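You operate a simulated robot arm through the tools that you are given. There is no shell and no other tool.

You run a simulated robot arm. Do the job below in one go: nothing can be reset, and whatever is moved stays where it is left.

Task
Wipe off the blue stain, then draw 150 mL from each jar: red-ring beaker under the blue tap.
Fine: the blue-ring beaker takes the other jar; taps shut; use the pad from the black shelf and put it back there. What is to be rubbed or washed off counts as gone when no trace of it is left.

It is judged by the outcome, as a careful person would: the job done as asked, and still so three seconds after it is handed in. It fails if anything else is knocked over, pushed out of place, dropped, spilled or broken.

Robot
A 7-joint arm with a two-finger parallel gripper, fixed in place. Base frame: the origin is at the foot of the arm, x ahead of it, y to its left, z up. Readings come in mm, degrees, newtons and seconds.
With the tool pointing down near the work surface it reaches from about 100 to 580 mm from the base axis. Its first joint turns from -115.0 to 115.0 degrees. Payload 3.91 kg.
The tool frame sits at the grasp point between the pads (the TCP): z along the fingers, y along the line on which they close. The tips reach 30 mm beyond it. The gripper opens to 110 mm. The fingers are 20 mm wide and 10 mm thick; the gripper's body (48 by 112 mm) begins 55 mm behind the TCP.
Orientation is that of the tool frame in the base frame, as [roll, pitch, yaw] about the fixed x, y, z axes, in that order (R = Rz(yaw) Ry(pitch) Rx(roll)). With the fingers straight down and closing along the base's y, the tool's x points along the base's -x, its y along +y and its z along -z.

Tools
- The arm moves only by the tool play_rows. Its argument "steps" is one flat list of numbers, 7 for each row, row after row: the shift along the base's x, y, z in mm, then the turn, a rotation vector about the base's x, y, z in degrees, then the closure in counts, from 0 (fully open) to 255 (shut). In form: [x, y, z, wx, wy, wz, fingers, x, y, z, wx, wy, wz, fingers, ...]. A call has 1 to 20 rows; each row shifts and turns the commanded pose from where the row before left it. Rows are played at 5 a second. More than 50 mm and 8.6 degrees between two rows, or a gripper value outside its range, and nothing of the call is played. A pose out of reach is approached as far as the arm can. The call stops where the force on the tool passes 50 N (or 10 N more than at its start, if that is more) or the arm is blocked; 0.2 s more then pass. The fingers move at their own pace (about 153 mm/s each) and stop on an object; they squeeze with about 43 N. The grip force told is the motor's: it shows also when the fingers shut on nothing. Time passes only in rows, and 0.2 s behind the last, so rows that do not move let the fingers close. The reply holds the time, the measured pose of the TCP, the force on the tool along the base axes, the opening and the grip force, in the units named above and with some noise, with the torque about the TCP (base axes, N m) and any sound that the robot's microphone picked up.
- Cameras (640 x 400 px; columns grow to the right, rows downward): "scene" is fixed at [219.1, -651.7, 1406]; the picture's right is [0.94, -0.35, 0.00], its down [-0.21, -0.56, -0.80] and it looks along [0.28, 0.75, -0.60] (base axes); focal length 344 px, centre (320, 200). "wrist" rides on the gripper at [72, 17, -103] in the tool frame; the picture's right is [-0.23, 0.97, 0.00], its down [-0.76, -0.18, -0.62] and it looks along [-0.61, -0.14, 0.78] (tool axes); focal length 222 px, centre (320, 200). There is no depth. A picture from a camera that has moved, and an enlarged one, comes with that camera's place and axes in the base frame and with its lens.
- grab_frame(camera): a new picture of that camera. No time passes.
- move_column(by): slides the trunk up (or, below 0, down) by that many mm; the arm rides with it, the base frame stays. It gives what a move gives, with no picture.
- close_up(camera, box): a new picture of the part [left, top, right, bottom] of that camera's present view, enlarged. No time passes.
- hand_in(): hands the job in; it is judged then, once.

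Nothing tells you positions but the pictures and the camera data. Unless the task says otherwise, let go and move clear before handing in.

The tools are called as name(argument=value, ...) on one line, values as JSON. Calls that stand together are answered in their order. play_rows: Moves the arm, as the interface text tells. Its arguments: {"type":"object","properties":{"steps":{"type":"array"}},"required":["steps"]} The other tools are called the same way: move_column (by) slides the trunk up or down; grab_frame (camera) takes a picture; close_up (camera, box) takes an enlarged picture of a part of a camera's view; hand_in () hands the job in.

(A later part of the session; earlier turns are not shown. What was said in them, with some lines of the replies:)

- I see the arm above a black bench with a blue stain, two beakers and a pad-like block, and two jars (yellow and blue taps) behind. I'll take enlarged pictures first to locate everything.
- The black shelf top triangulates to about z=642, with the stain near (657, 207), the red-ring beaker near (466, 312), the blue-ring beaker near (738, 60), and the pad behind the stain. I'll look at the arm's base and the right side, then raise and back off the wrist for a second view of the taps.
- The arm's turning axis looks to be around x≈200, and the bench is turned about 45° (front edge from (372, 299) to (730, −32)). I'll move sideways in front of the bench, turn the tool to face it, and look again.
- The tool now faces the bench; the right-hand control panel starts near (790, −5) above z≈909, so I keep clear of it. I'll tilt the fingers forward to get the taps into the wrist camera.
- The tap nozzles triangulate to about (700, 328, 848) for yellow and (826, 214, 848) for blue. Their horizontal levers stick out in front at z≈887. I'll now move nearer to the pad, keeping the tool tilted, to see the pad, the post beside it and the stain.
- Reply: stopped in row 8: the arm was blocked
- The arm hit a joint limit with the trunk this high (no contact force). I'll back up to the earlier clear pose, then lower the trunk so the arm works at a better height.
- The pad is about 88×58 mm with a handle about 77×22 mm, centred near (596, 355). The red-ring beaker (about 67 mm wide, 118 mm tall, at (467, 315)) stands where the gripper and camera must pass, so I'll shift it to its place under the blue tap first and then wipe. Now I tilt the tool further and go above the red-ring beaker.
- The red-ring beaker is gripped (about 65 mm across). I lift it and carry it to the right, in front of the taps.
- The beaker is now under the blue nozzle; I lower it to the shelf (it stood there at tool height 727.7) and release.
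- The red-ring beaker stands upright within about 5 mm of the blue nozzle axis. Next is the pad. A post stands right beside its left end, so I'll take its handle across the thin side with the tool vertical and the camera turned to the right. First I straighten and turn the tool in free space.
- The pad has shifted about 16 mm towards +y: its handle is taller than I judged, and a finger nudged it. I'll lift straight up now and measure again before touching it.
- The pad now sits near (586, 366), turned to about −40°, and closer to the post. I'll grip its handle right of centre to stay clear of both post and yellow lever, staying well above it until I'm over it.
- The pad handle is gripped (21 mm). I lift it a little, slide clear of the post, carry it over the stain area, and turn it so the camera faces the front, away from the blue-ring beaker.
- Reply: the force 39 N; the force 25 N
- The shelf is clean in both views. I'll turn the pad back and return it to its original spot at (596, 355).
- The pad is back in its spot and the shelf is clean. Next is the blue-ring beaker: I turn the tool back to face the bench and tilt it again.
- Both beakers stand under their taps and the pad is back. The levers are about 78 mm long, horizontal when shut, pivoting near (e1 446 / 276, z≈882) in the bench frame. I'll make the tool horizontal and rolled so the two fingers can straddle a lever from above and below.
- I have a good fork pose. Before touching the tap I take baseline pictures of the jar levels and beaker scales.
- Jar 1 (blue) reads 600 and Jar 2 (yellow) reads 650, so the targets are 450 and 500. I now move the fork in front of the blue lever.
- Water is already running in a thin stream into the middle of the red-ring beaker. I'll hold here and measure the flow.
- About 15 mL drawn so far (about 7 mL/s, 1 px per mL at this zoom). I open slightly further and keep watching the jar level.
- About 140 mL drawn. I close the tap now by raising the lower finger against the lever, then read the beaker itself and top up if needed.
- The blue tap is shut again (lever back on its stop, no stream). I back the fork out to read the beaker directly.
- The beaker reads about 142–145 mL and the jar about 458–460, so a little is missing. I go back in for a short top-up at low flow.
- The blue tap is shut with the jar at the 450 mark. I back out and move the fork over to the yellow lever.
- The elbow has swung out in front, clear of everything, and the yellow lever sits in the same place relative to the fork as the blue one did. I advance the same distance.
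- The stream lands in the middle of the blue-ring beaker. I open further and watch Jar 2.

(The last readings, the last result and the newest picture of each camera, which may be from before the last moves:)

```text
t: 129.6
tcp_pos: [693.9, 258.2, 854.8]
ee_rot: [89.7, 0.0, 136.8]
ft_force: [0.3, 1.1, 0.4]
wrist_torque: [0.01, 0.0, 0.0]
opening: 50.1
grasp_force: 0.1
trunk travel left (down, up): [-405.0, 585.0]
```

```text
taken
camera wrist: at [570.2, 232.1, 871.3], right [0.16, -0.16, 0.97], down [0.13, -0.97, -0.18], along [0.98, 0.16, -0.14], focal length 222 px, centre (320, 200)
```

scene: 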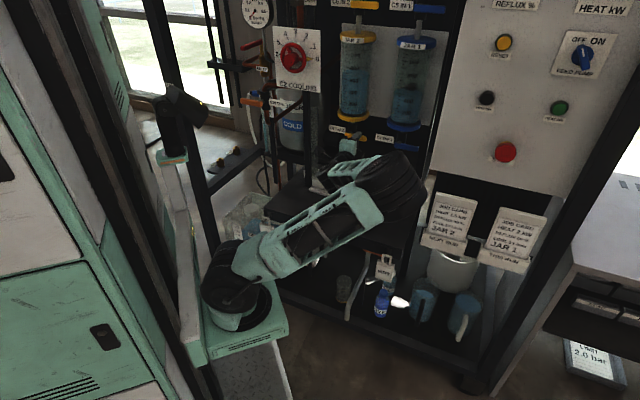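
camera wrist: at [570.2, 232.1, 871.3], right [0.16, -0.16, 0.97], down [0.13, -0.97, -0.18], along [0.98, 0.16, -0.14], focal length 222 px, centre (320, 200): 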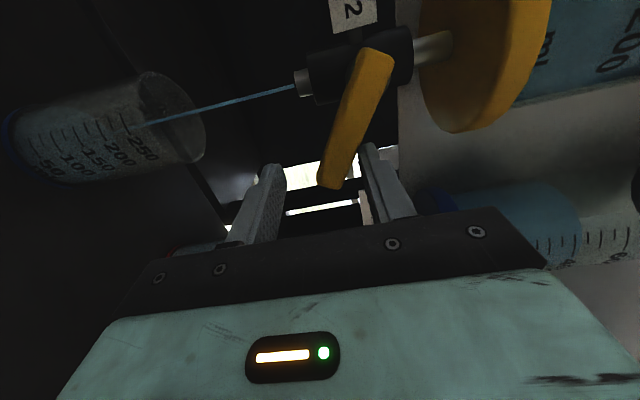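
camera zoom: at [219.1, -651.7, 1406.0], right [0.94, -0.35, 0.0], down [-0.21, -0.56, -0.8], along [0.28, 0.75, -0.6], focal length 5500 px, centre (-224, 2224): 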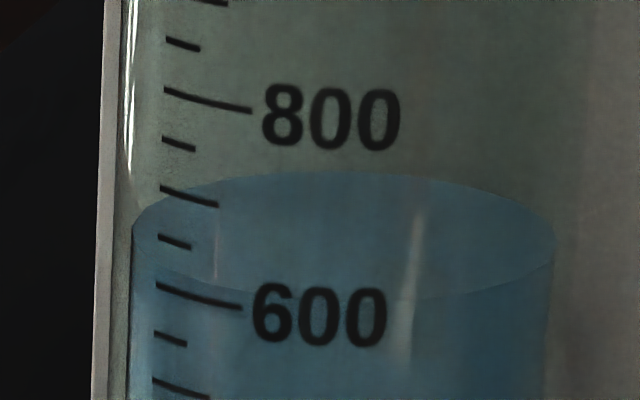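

play_rows(steps=[0, 0, -1, 0, 0, 0, 139, 0, 0, 0, 0, 0, 0, 139, 0, 0, 0, 0, 0, 0, 139, 0, 0, 0, 0, 0, 0, 139, 0, 0, 0, 0, 0, 0, 139, 0, 0, 0, 0, 0, 0, 139, 0, 0, 0, 0, 0, 0, 139, 0, 0, 0, 0, 0, 0, 139, 0, 0, 0, 0, 0, 0, 139, 0, 0, 0, 0, 0, 0, 139, 0, 0, 0, 0, 0, 0, 139, 0, 0, 0, 0, 0, 0, 139, 0, 0, 0, 0, 0, 0, 139, 0, 0, 0, 0, 0, 0, 139, 0, 0, 0, 0, 0, 0, 139, 0, 0, 0, 0, 0, 0, 139, 0, 0, 0, 0, 0, 0, 139, 0, 0, 0, 0, 0, 0, 139, 0, 0, 0, 0, 0, 0, 139, 0, 0, 0, 0, 0, 0, 139])

close_up(camera="scene", box=[334, 65, 374, 90])

close_up(camera="wrist", box=[0, 50, 340, 220])

```text
t: 133.8
tcp_pos: [691.9, 258.2, 853.7]
ee_rot: [89.6, 0.1, 136.8]
ft_force: [-0.1, -0.2, 0.7]
wrist_torque: [0.02, 0.0, 0.01]
opening: 50.2
grasp_force: 0.2
trunk travel left (down, up): [-405.0, 585.0]
```

```text
16.00 times, centred on (354, 78) of scene
camera zoom: at [219.1, -651.7, 1406.0], right [0.94, -0.35, 0.0], down [-0.21, -0.56, -0.8], along [0.28, 0.75, -0.6], focal length 5500 px, centre (-224, 2160)
```

zoom: 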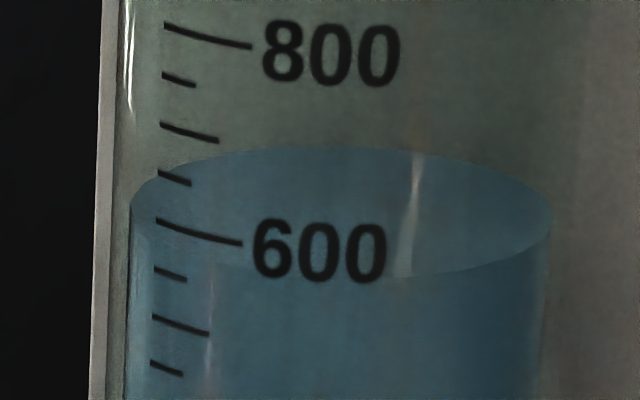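

```text
1.88 times, centred on (170, 135) of wrist
camera zoom: at [570.2, 232.0, 870.2], right [0.16, -0.16, 0.97], down [0.13, -0.98, -0.18], along [0.98, 0.16, -0.14], focal length 418 px, centre (602, 322)
```

zoom: 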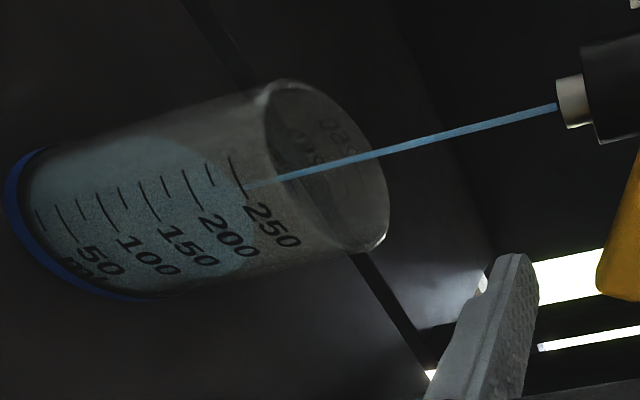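

play_rows(steps=[0, 0, 0, 0, 0, 0, 139, 0, 0, 0, 0, 0, 0, 139, 0, 0, 0, 0, 0, 0, 139, 0, 0, 0, 0, 0, 0, 139, 0, 0, 0, 0, 0, 0, 139, 0, 0, 0, 0, 0, 0, 139, 0, 0, 0, 0, 0, 0, 139, 0, 0, 0, 0, 0, 0, 139, 0, 0, 0, 0, 0, 0, 139, 0, 0, 0, 0, 0, 0, 139, 0, 0, 0, 0, 0, 0, 139, 0, 0, 0, 0, 0, 0, 139, 0, 0, 0, 0, 0, 0, 139, 0, 0, 0, 0, 0, 0, 139, 0, 0, 0, 0, 0, 0, 139, 0, 0, 0, 0, 0, 0, 139, 0, 0, 0, 0, 0, 0, 139, 0, 0, 0, 0, 0, 0, 139])

close_up(camera="scene", box=[334, 69, 374, 94])

```text
t: 137.6
tcp_pos: [692.1, 258.7, 853.5]
ee_rot: [89.7, 0.1, 136.9]
ft_force: [-0.5, -0.8, -0.6]
wrist_torque: [0.03, -0.02, 0.02]
opening: 50.5
grasp_force: 0.3
trunk travel left (down, up): [-405.0, 585.0]
```

```text
16.00 times, centred on (354, 82) of scene
camera zoom: at [219.1, -651.7, 1406.0], right [0.94, -0.35, 0.0], down [-0.21, -0.56, -0.8], along [0.28, 0.75, -0.6], focal length 5500 px, centre (-224, 2096)
```

zoom: 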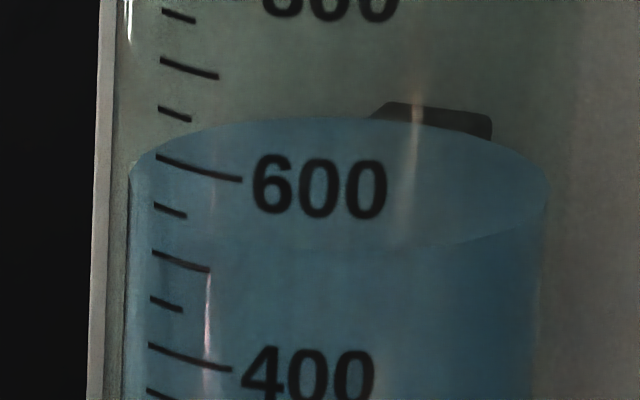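

play_rows(steps=[0, 0, 0, 0, 0, 0, 139, 0, 0, 0, 0, 0, 0, 139, 0, 0, 0, 0, 0, 0, 139, 0, 0, 0, 0, 0, 0, 139, 0, 0, 0, 0, 0, 0, 139, 0, 0, 0, 0, 0, 0, 139, 0, 0, 0, 0, 0, 0, 139, 0, 0, 22, 0, 0, 0, 139, 0, 0, 15, 0, 0, 0, 139])

close_up(camera="scene", box=[334, 69, 374, 94])

grab_frame(camera="wrist")

```text
t: 139.6
tcp_pos: [691.1, 258.1, 891.5]
ee_rot: [89.7, 0.1, 136.9]
ft_force: [0.6, -0.1, -0.5]
wrist_torque: [0.01, 0.0, 0.02]
opening: 49.9
grasp_force: 0.1
trunk travel left (down, up): [-405.0, 585.0]
```

```text
16.00 times, centred on (354, 82) of scene
camera zoom: at [219.1, -651.7, 1406.0], right [0.94, -0.35, 0.0], down [-0.21, -0.56, -0.8], along [0.28, 0.75, -0.6], focal length 5500 px, centre (-224, 2096)
```

zoom: 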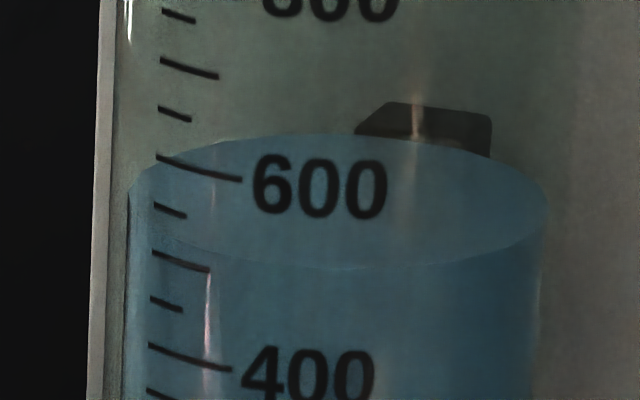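

```text
taken
camera wrist: at [569.9, 231.9, 907.6], right [0.16, -0.16, 0.97], down [0.13, -0.97, -0.18], along [0.98, 0.16, -0.14], focal length 222 px, centre (320, 200)
```

wrist: 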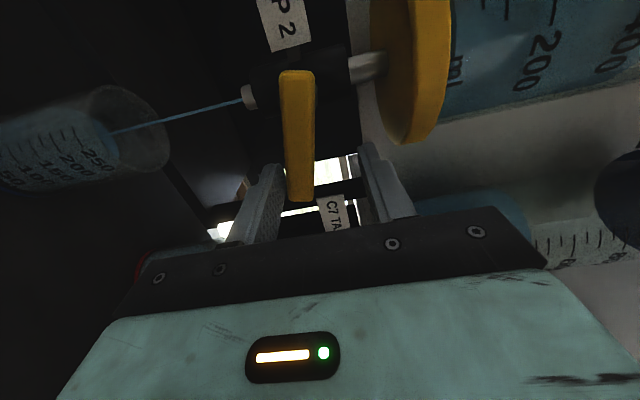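

play_rows(steps=[0, 0, 0, 0, 0, 0, 139, 0, 0, 0, 0, 0, 0, 139, 0, 0, 0, 0, 0, 0, 139, 0, 0, 0, 0, 0, 0, 139, 0, 0, 0, 0, 0, 0, 139, 0, 0, 0, 0, 0, 0, 139, 0, 0, 0, 0, 0, 0, 139, 0, 0, 0, 0, 0, 0, 139, 0, 0, 0, 0, 0, 0, 139, 0, 0, 0, 0, 0, 0, 139, 0, 0, 0, 0, 0, 0, 139, 0, 0, 0, 0, 0, 0, 139, 0, 0, 0, 0, 0, 0, 139, 0, 0, 0, 0, 0, 0, 139])

close_up(camera="scene", box=[334, 69, 374, 94])

```text
t: 142.6
tcp_pos: [692.2, 258.5, 890.5]
ee_rot: [89.6, 0.0, 136.8]
ft_force: [-0.1, 0.1, -0.9]
wrist_torque: [0.02, 0.02, -0.01]
opening: 50.2
grasp_force: 0.0
trunk travel left (down, up): [-405.0, 585.0]
```

```text
16.00 times, centred on (354, 82) of scene
camera zoom: at [219.1, -651.7, 1406.0], right [0.94, -0.35, 0.0], down [-0.21, -0.56, -0.8], along [0.28, 0.75, -0.6], focal length 5500 px, centre (-224, 2096)
```

zoom: 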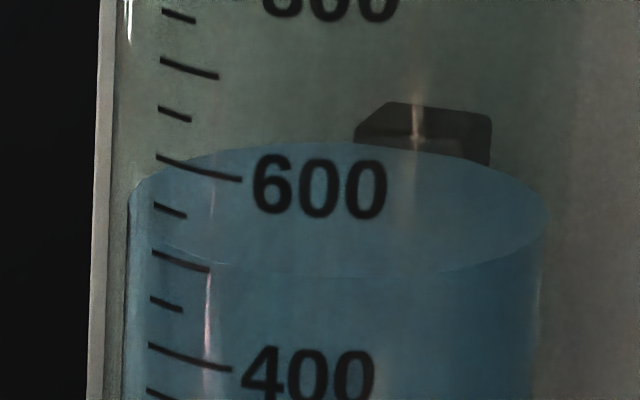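

play_rows(steps=[0, 0, 0, 0, 0, 0, 139, 0, 0, 0, 0, 0, 0, 139, 0, 0, 0, 0, 0, 0, 139, 0, 0, 0, 0, 0, 0, 139, 0, 0, 0, 0, 0, 0, 139, 0, 0, 0, 0, 0, 0, 139, 0, 0, 0, 0, 0, 0, 139])

close_up(camera="scene", box=[334, 69, 374, 94])

close_up(camera="scene", box=[334, 74, 374, 99])

```text
t: 144.2
tcp_pos: [692.5, 257.9, 891.7]
ee_rot: [89.7, 0.1, 137.0]
ft_force: [0.4, 0.4, -0.7]
wrist_torque: [0.01, -0.01, 0.0]
opening: 50.2
grasp_force: 0.1
trunk travel left (down, up): [-405.0, 585.0]
```

```text
16.00 times, centred on (354, 82) of scene
camera zoom: at [219.1, -651.7, 1406.0], right [0.94, -0.35, 0.0], down [-0.21, -0.56, -0.8], along [0.28, 0.75, -0.6], focal length 5500 px, centre (-224, 2096)
```

zoom: 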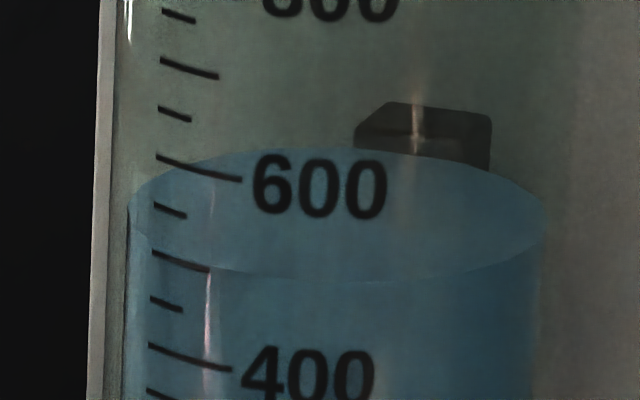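

```text
16.00 times, centred on (354, 86) of scene
camera zoom: at [219.1, -651.7, 1406.0], right [0.94, -0.35, 0.0], down [-0.21, -0.56, -0.8], along [0.28, 0.75, -0.6], focal length 5500 px, centre (-224, 2016)
```

zoom: 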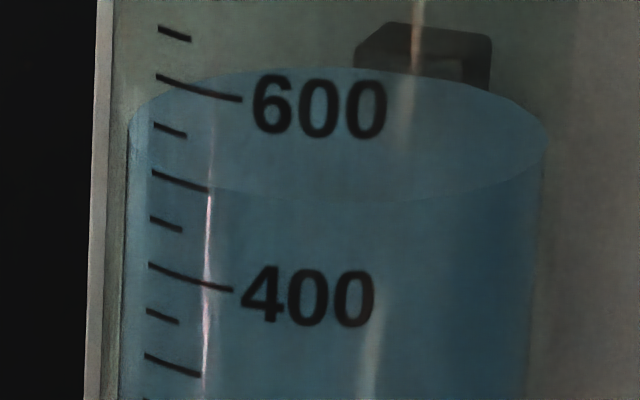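

play_rows(steps=[0, 0, 0, 0, 0, 0, 139, 0, 0, 0, 0, 0, 0, 139, 0, 0, 5, 0, 0, 0, 139, 0, 0, 4, 0, 0, 0, 139, 0, 0, 3, 0, 0, 0, 139, 0, 0, 1.5, 0, 0, 0, 139])

grab_frame(camera="wrist")

close_up(camera="scene", box=[334, 69, 374, 94])

```text
t: 145.6
tcp_pos: [692.7, 259.7, 903.8]
ee_rot: [89.8, 0.1, 136.9]
ft_force: [0.4, -0.6, -1.3]
wrist_torque: [0.0, 0.0, -0.02]
opening: 50.1
grasp_force: 0.0
trunk travel left (down, up): [-405.0, 585.0]
```

```text
taken
camera wrist: at [569.8, 232.4, 920.8], right [0.16, -0.16, 0.97], down [0.13, -0.98, -0.18], along [0.98, 0.16, -0.14], focal length 222 px, centre (320, 200)
```

wrist: 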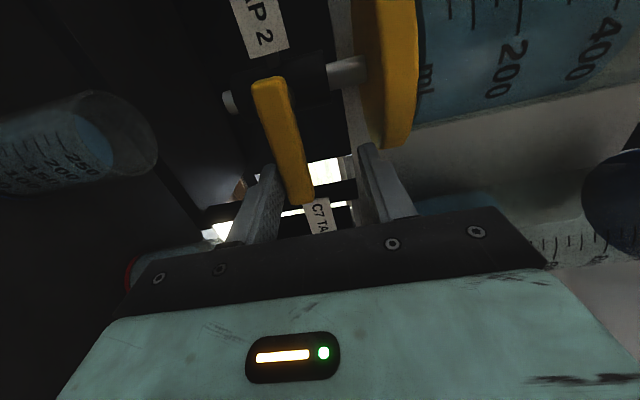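

```text
16.00 times, centred on (354, 82) of scene
camera zoom: at [219.1, -651.7, 1406.0], right [0.94, -0.35, 0.0], down [-0.21, -0.56, -0.8], along [0.28, 0.75, -0.6], focal length 5500 px, centre (-224, 2096)
```

zoom: 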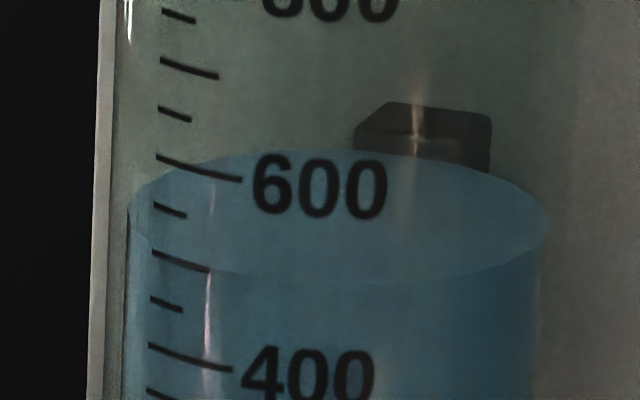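

play_rows(steps=[0, 0, 1, 0, 0, 0, 139, 0, 0, 0.8, 0, 0, 0, 139, 0, 0, 0, 0, 0, 0, 139])

close_up(camera="wrist", box=[0, 50, 340, 220])

```text
t: 146.4
tcp_pos: [691.8, 258.0, 904.1]
ee_rot: [89.8, 0.1, 136.9]
ft_force: [1.3, 2.2, -9.2]
wrist_torque: [-0.22, 0.2, 0.05]
opening: 48.4
grasp_force: 0.2
trunk travel left (down, up): [-405.0, 585.0]
```

```text
1.88 times, centred on (170, 135) of wrist
camera zoom: at [569.8, 232.3, 922.0], right [0.16, -0.16, 0.97], down [0.13, -0.98, -0.18], along [0.98, 0.16, -0.14], focal length 418 px, centre (602, 322)
```

zoom: 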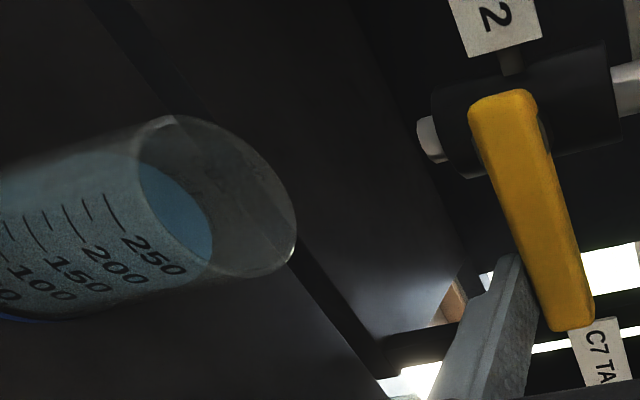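

Both taps are shut on their stops. I back out and clear the arm to check both beakers, the taps and the shelf.

play_rows(steps=[0, 0, -10, 0, 0, 0, 139, 0, 0, -8, 0, 0, 0, 139, -12, -13, 0, 0, 0, 0, 139, -14, -15, 0, 0, 0, 0, 139, -14, -15, 0, 0, 0, 0, 139, -14, -15, 0, 0, 0, 0, 139, 0, 0, 0, 0, 0, 0, 139])

grab_frame(camera="scene")

close_up(camera="scene", box=[300, 110, 440, 230])

```text
t: 148.0
tcp_pos: [637.1, 200.2, 888.1]
ee_rot: [89.8, 0.1, 136.9]
ft_force: [0.3, 0.1, 0.3]
wrist_torque: [0.0, 0.01, 0.02]
opening: 50.2
grasp_force: 0.0
trunk travel left (down, up): [-405.0, 585.0]
```

```text
taken
```

scene: 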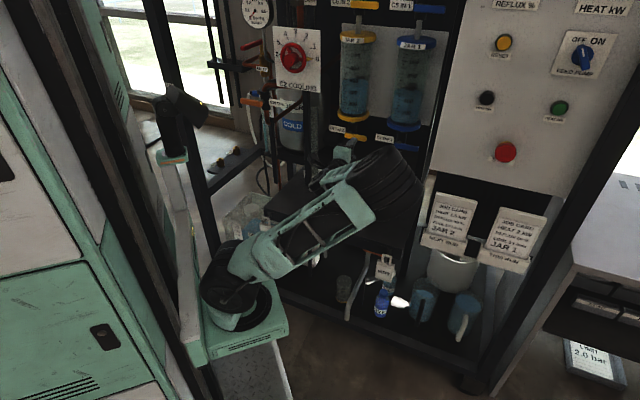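

```text
3.33 times, centred on (370, 170) of scene
camera zoom: at [219.1, -651.7, 1406.0], right [0.94, -0.35, 0.0], down [-0.21, -0.56, -0.8], along [0.28, 0.75, -0.6], focal length 1146 px, centre (153, 300)
```

zoom: 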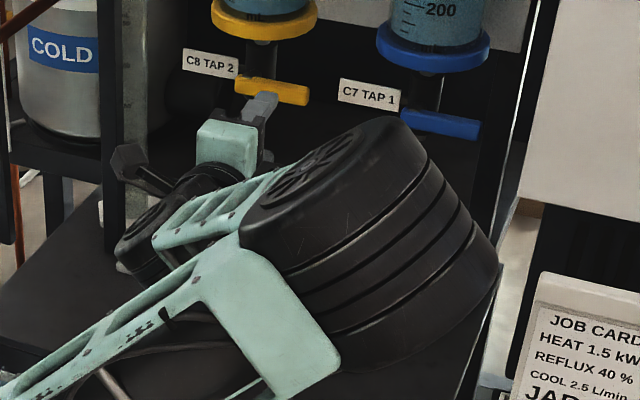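

move_column(by=120)

grab_frame(camera="scene")

grab_frame(camera="wrist")

```text
t: 149.5
tcp_pos: [638.2, 201.3, 1008.7]
ee_rot: [89.7, 0.1, 136.9]
ft_force: [0.6, -0.2, 0.1]
wrist_torque: [0.01, -0.01, -0.04]
opening: 50.0
grasp_force: 0.1
trunk travel left (down, up): [-525.0, 465.0]
```

```text
taken
```

scene: 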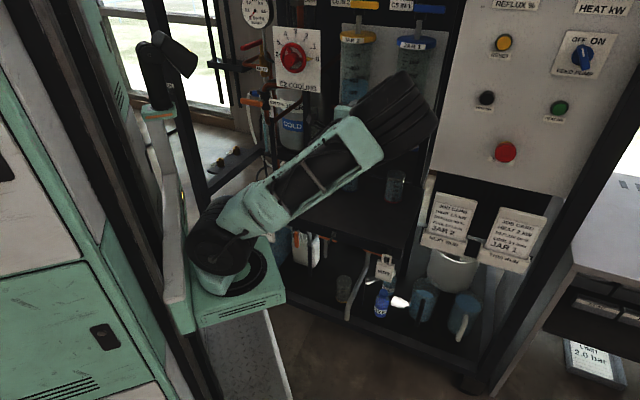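

```text
taken
camera wrist: at [515.9, 174.7, 1024.3], right [0.16, -0.16, 0.97], down [0.13, -0.98, -0.18], along [0.98, 0.16, -0.14], focal length 222 px, centre (320, 200)
```

wrist: 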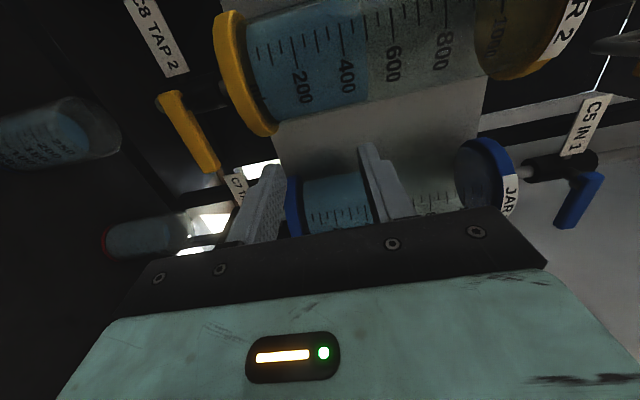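

close_up(camera="scene", box=[384, 172, 412, 208])

play_rows(steps=[-20, -21, 0, 0, 0, 0, 139, -20, -21, 0, 0, 0, 0, 139, 0, 0, 0, 0, 0, 0, 139])

grab_frame(camera="scene")

```text
11.11 times, centred on (398, 190) of scene
camera zoom: at [219.1, -651.7, 1406.0], right [0.94, -0.35, 0.0], down [-0.21, -0.56, -0.8], along [0.28, 0.75, -0.6], focal length 3819 px, centre (-547, 311)
```

zoom: 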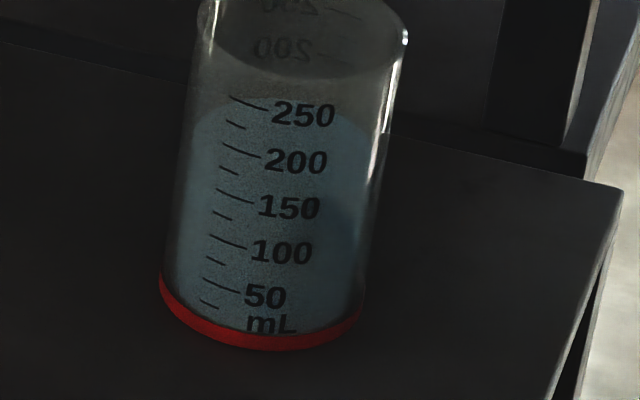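

```text
t: 150.3
tcp_pos: [602.3, 161.8, 1008.4]
ee_rot: [89.7, 0.1, 136.9]
ft_force: [0.0, 0.7, 0.1]
wrist_torque: [-0.01, 0.01, -0.01]
opening: 50.1
grasp_force: 0.1
out of reach, approached as far as the arm can: row 2
trunk travel left (down, up): [-525.0, 465.0]
```

```text
taken
```

scene: 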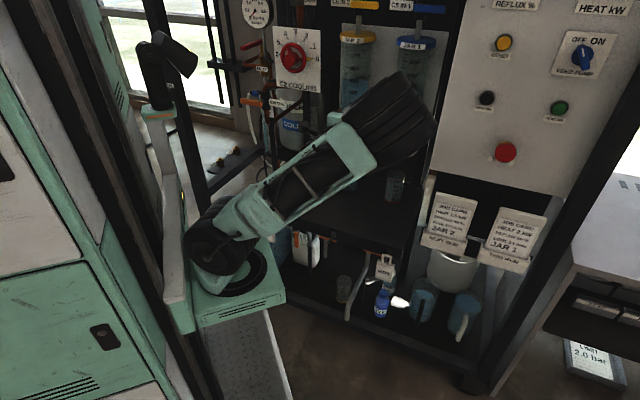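

move_column(by=150)

grab_frame(camera="scene")

close_up(camera="scene", box=[280, 130, 430, 230])

```text
t: 152.1
tcp_pos: [602.6, 161.7, 1160.3]
ee_rot: [89.7, 0.1, 137.0]
ft_force: [0.2, 0.4, 0.1]
wrist_torque: [0.0, 0.01, 0.0]
opening: 50.3
grasp_force: 0.0
trunk travel left (down, up): [-675.0, 315.0]
```

```text
taken
```

scene: 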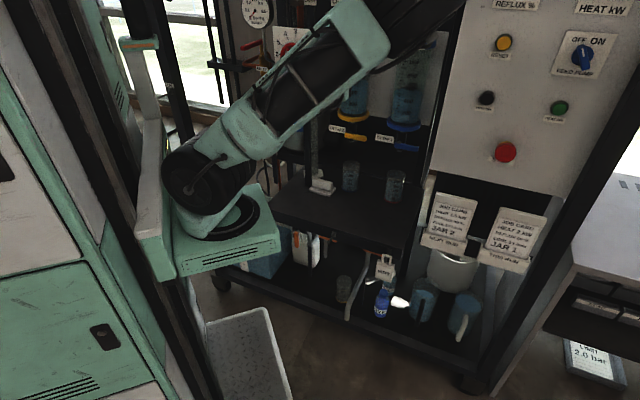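

```text
4.00 times, centred on (355, 180) of scene
camera zoom: at [219.1, -651.7, 1406.0], right [0.94, -0.35, 0.0], down [-0.21, -0.56, -0.8], along [0.28, 0.75, -0.6], focal length 1375 px, centre (180, 280)
```

zoom: 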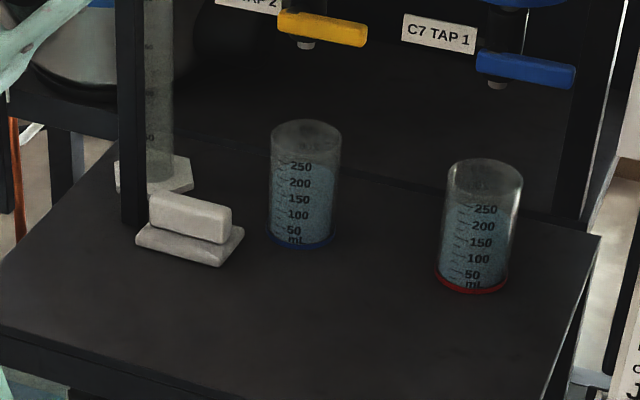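

Now the whole shelf is visible: clean, pad in place, both beakers filled. I read each beaker and check the taps closely.

close_up(camera="scene", box=[338, 160, 366, 195])

close_up(camera="scene", box=[382, 170, 410, 205])

close_up(camera="scene", box=[330, 70, 430, 160])

close_up(camera="scene", box=[330, 180, 400, 230])

```text
11.43 times, centred on (352, 178) of scene
camera zoom: at [219.1, -651.7, 1406.0], right [0.94, -0.35, 0.0], down [-0.21, -0.56, -0.8], along [0.28, 0.75, -0.6], focal length 3928 px, centre (-46, 457)
```

zoom: 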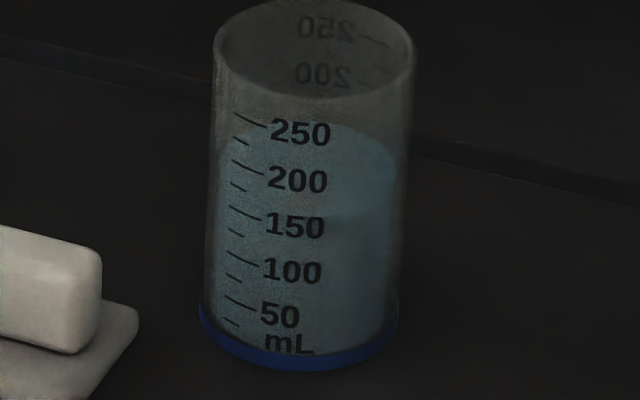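

```text
11.43 times, centred on (396, 188) of scene
camera zoom: at [219.1, -651.7, 1406.0], right [0.94, -0.35, 0.0], down [-0.21, -0.56, -0.8], along [0.28, 0.75, -0.6], focal length 3928 px, centre (-549, 343)
```

zoom: 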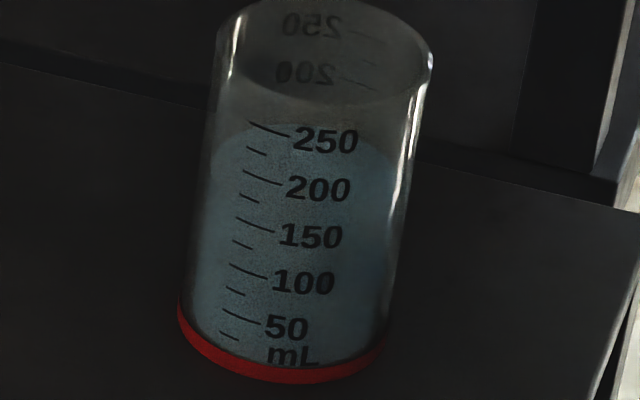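

```text
4.44 times, centred on (380, 115) of scene
camera zoom: at [219.1, -651.7, 1406.0], right [0.94, -0.35, 0.0], down [-0.21, -0.56, -0.8], along [0.28, 0.75, -0.6], focal length 1528 px, centre (53, 578)
```

zoom: 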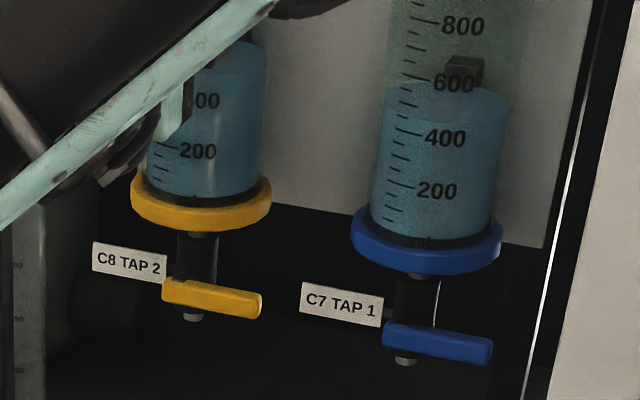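

```text
8.00 times, centred on (365, 205) of scene
camera zoom: at [219.1, -651.7, 1406.0], right [0.94, -0.35, 0.0], down [-0.21, -0.56, -0.8], along [0.28, 0.75, -0.6], focal length 2750 px, centre (-40, 160)
```

zoom: 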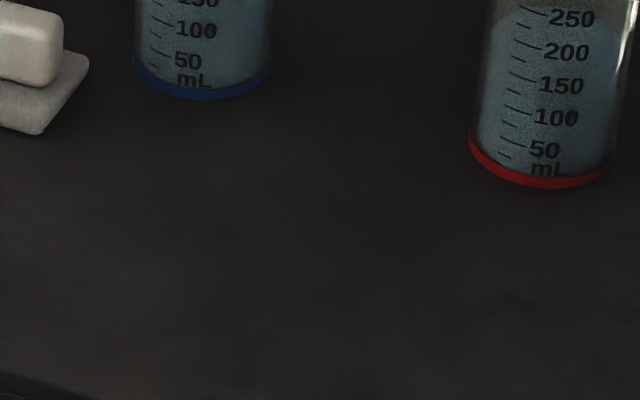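

close_up(camera="scene", box=[336, 155, 368, 175])

close_up(camera="scene", box=[336, 172, 368, 192])

close_up(camera="scene", box=[380, 165, 412, 185])

close_up(camera="scene", box=[380, 182, 412, 202])

```text
16.00 times, centred on (352, 165) of scene
camera zoom: at [219.1, -651.7, 1406.0], right [0.94, -0.35, 0.0], down [-0.21, -0.56, -0.8], along [0.28, 0.75, -0.6], focal length 5500 px, centre (-192, 760)
```

zoom: 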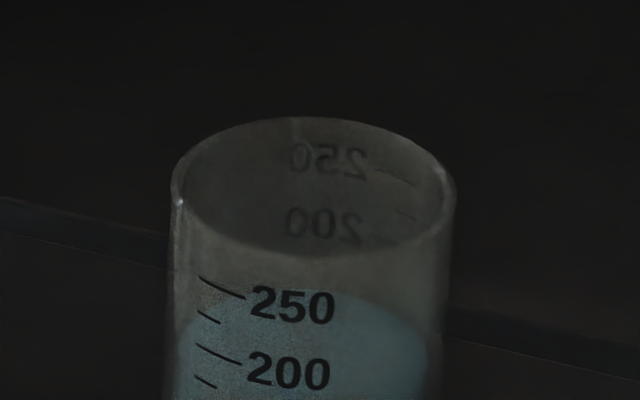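

```text
16.00 times, centred on (352, 182) of scene
camera zoom: at [219.1, -651.7, 1406.0], right [0.94, -0.35, 0.0], down [-0.21, -0.56, -0.8], along [0.28, 0.75, -0.6], focal length 5500 px, centre (-192, 488)
```

zoom: 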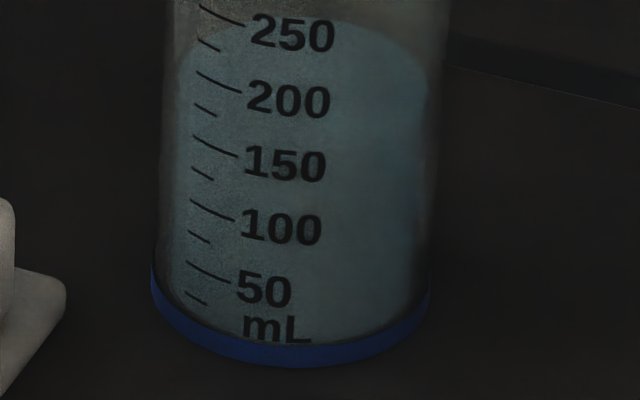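

```text
16.00 times, centred on (396, 175) of scene
camera zoom: at [219.1, -651.7, 1406.0], right [0.94, -0.35, 0.0], down [-0.21, -0.56, -0.8], along [0.28, 0.75, -0.6], focal length 5500 px, centre (-896, 600)
```

zoom: 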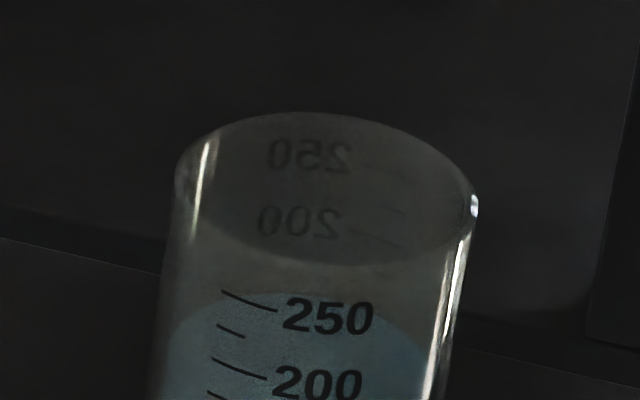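

```text
16.00 times, centred on (396, 192) of scene
camera zoom: at [219.1, -651.7, 1406.0], right [0.94, -0.35, 0.0], down [-0.21, -0.56, -0.8], along [0.28, 0.75, -0.6], focal length 5500 px, centre (-896, 328)
```

zoom: 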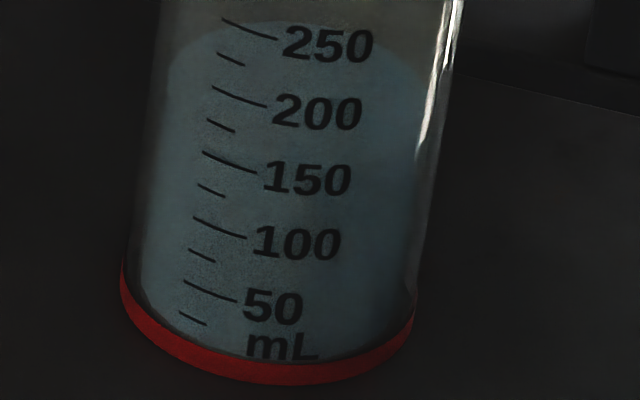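

close_up(camera="scene", box=[340, 158, 364, 178])

close_up(camera="scene", box=[340, 165, 364, 185])

close_up(camera="scene", box=[384, 168, 408, 188])

```text
16.00 times, centred on (352, 168) of scene
camera zoom: at [219.1, -651.7, 1406.0], right [0.94, -0.35, 0.0], down [-0.21, -0.56, -0.8], along [0.28, 0.75, -0.6], focal length 5500 px, centre (-192, 712)
```

zoom: 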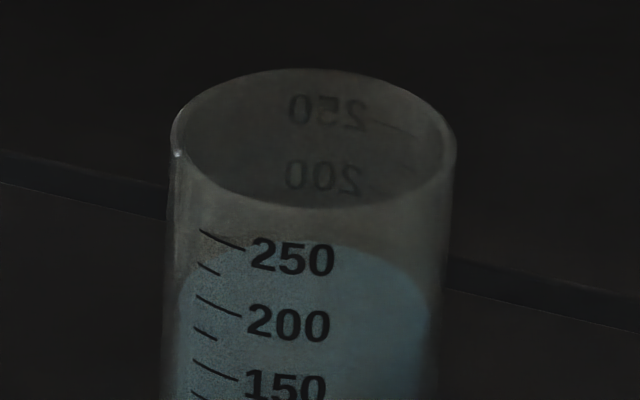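

```text
16.00 times, centred on (352, 175) of scene
camera zoom: at [219.1, -651.7, 1406.0], right [0.94, -0.35, 0.0], down [-0.21, -0.56, -0.8], along [0.28, 0.75, -0.6], focal length 5500 px, centre (-192, 600)
```

zoom: 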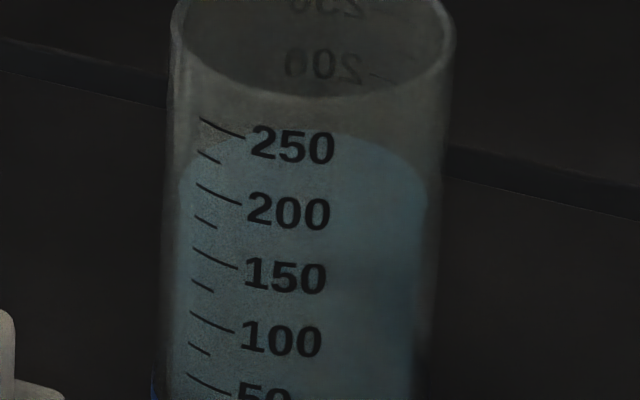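

```text
16.00 times, centred on (396, 178) of scene
camera zoom: at [219.1, -651.7, 1406.0], right [0.94, -0.35, 0.0], down [-0.21, -0.56, -0.8], along [0.28, 0.75, -0.6], focal length 5500 px, centre (-896, 552)
```

zoom: 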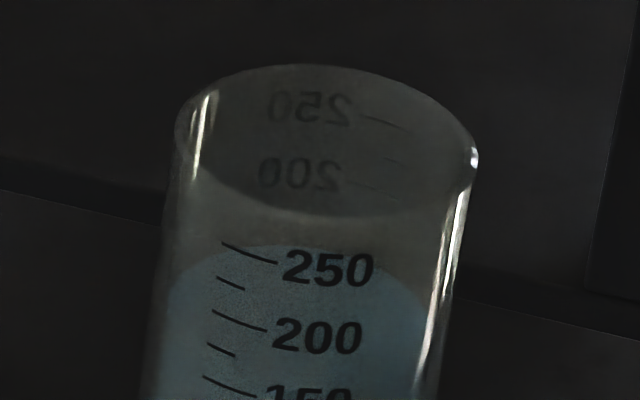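

close_up(camera="scene", box=[305, 195, 353, 225])

close_up(camera="scene", box=[340, 195, 388, 225])

close_up(camera="scene", box=[395, 0, 640, 150])

close_up(camera="scene", box=[240, 220, 520, 395])

```text
13.33 times, centred on (329, 210) of scene
camera zoom: at [219.1, -651.7, 1406.0], right [0.94, -0.35, 0.0], down [-0.21, -0.56, -0.8], along [0.28, 0.75, -0.6], focal length 4583 px, centre (200, 67)
```

zoom: 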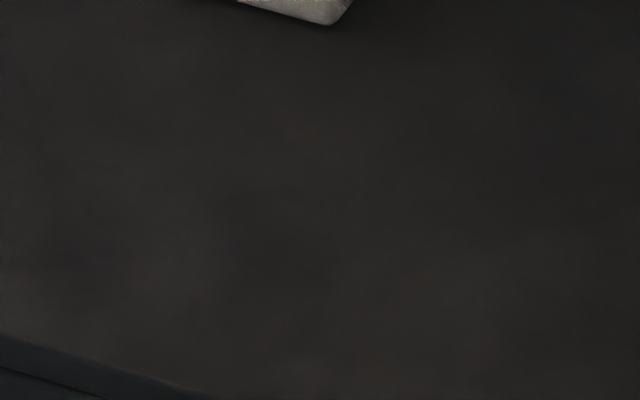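

```text
13.33 times, centred on (364, 210) of scene
camera zoom: at [219.1, -651.7, 1406.0], right [0.94, -0.35, 0.0], down [-0.21, -0.56, -0.8], along [0.28, 0.75, -0.6], focal length 4583 px, centre (-267, 67)
```

zoom: 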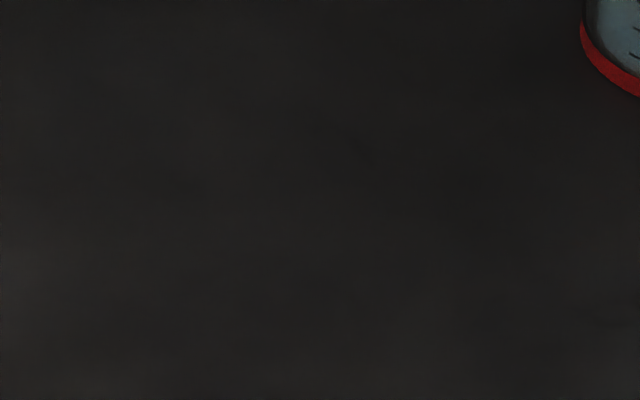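

```text
2.61 times, centred on (518, 75) of scene
camera zoom: at [219.1, -651.7, 1406.0], right [0.94, -0.35, 0.0], down [-0.21, -0.56, -0.8], along [0.28, 0.75, -0.6], focal length 898 px, centre (-196, 526)
```

zoom: 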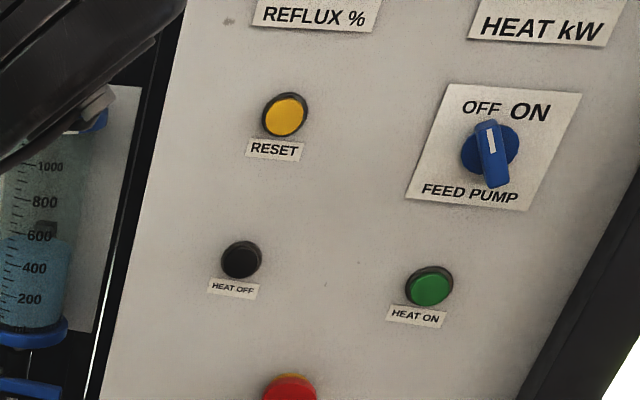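

```text
2.29 times, centred on (380, 308) of scene
camera zoom: at [219.1, -651.7, 1406.0], right [0.94, -0.35, 0.0], down [-0.21, -0.56, -0.8], along [0.28, 0.75, -0.6], focal length 786 px, centre (183, -46)
```

zoom: 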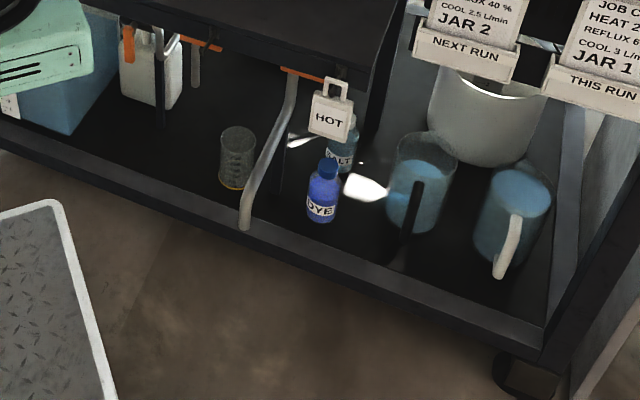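

close_up(camera="scene", box=[393, 89, 409, 99])

grab_frame(camera="wrist")

```text
16.00 times, centred on (401, 94) of scene
camera zoom: at [219.1, -651.7, 1406.0], right [0.94, -0.35, 0.0], down [-0.21, -0.56, -0.8], along [0.28, 0.75, -0.6], focal length 5500 px, centre (-976, 1896)
```

zoom: 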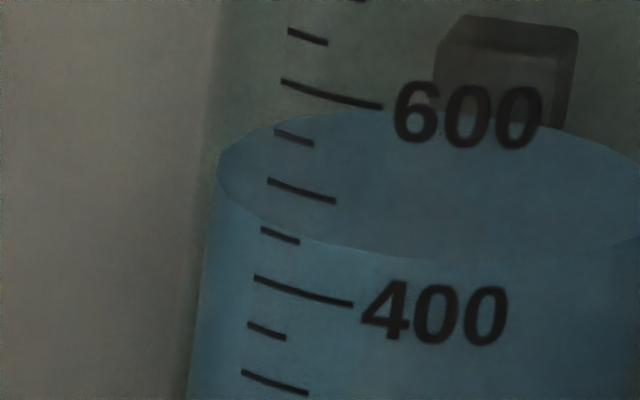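

```text
taken
camera wrist: at [480.4, 135.4, 1176.0], right [0.16, -0.16, 0.97], down [0.13, -0.97, -0.18], along [0.98, 0.16, -0.14], focal length 222 px, centre (320, 200)
```

wrist: 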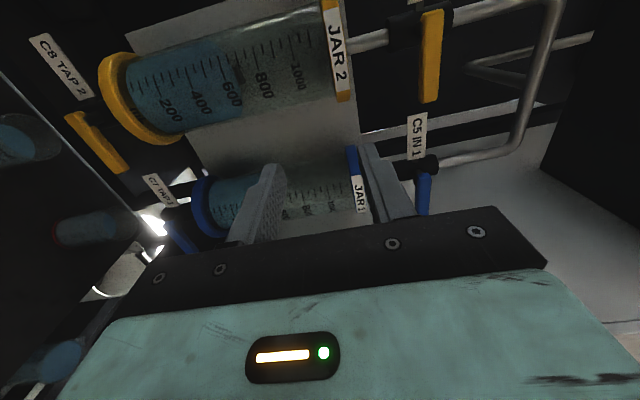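

The shelf shows no trace of the stain and the pad is back on the black shelf. The red-ring beaker stands under the blue tap and the blue-ring beaker under the yellow tap, each reading about 150 mL. Both levers are back at shut with no stream, the Jar 1 level is steady, and the gripper is empty and clear. I'm handing in.

hand_in()

```text
The job is handed in.
```

The job is done and handed in. I don't have the verdict, so this is what the last pictures showed.

- **Stain:** wiped off with the pad; close-ups of that part of the shelf show no trace.
- **Pad:** back on the black shelf in its original spot. A finger pushed it about 16 mm while I was reaching for it, and I put it back where it was afterwards.
- **Red-ring beaker:** under the blue tap (Jar 1), reading about 148 mL. The jar went from 600 to about 450 mL. I topped this one up once, because the first draw came out a little short.
- **Blue-ring beaker:** under the yellow tap (Jar 2), reading about 148 mL. The jar went from 650 to about 500 mL.
- **Taps:** both levers are against their closed stops with no stream, and Jar 1's level held steady afterwards.

I moved the red-ring beaker under its tap before wiping, because it was in the way of the pad; no water was drawn until the wipe was finished. Nothing was spilled or knocked over, and nothing else looks moved. The gripper is empty and clear.
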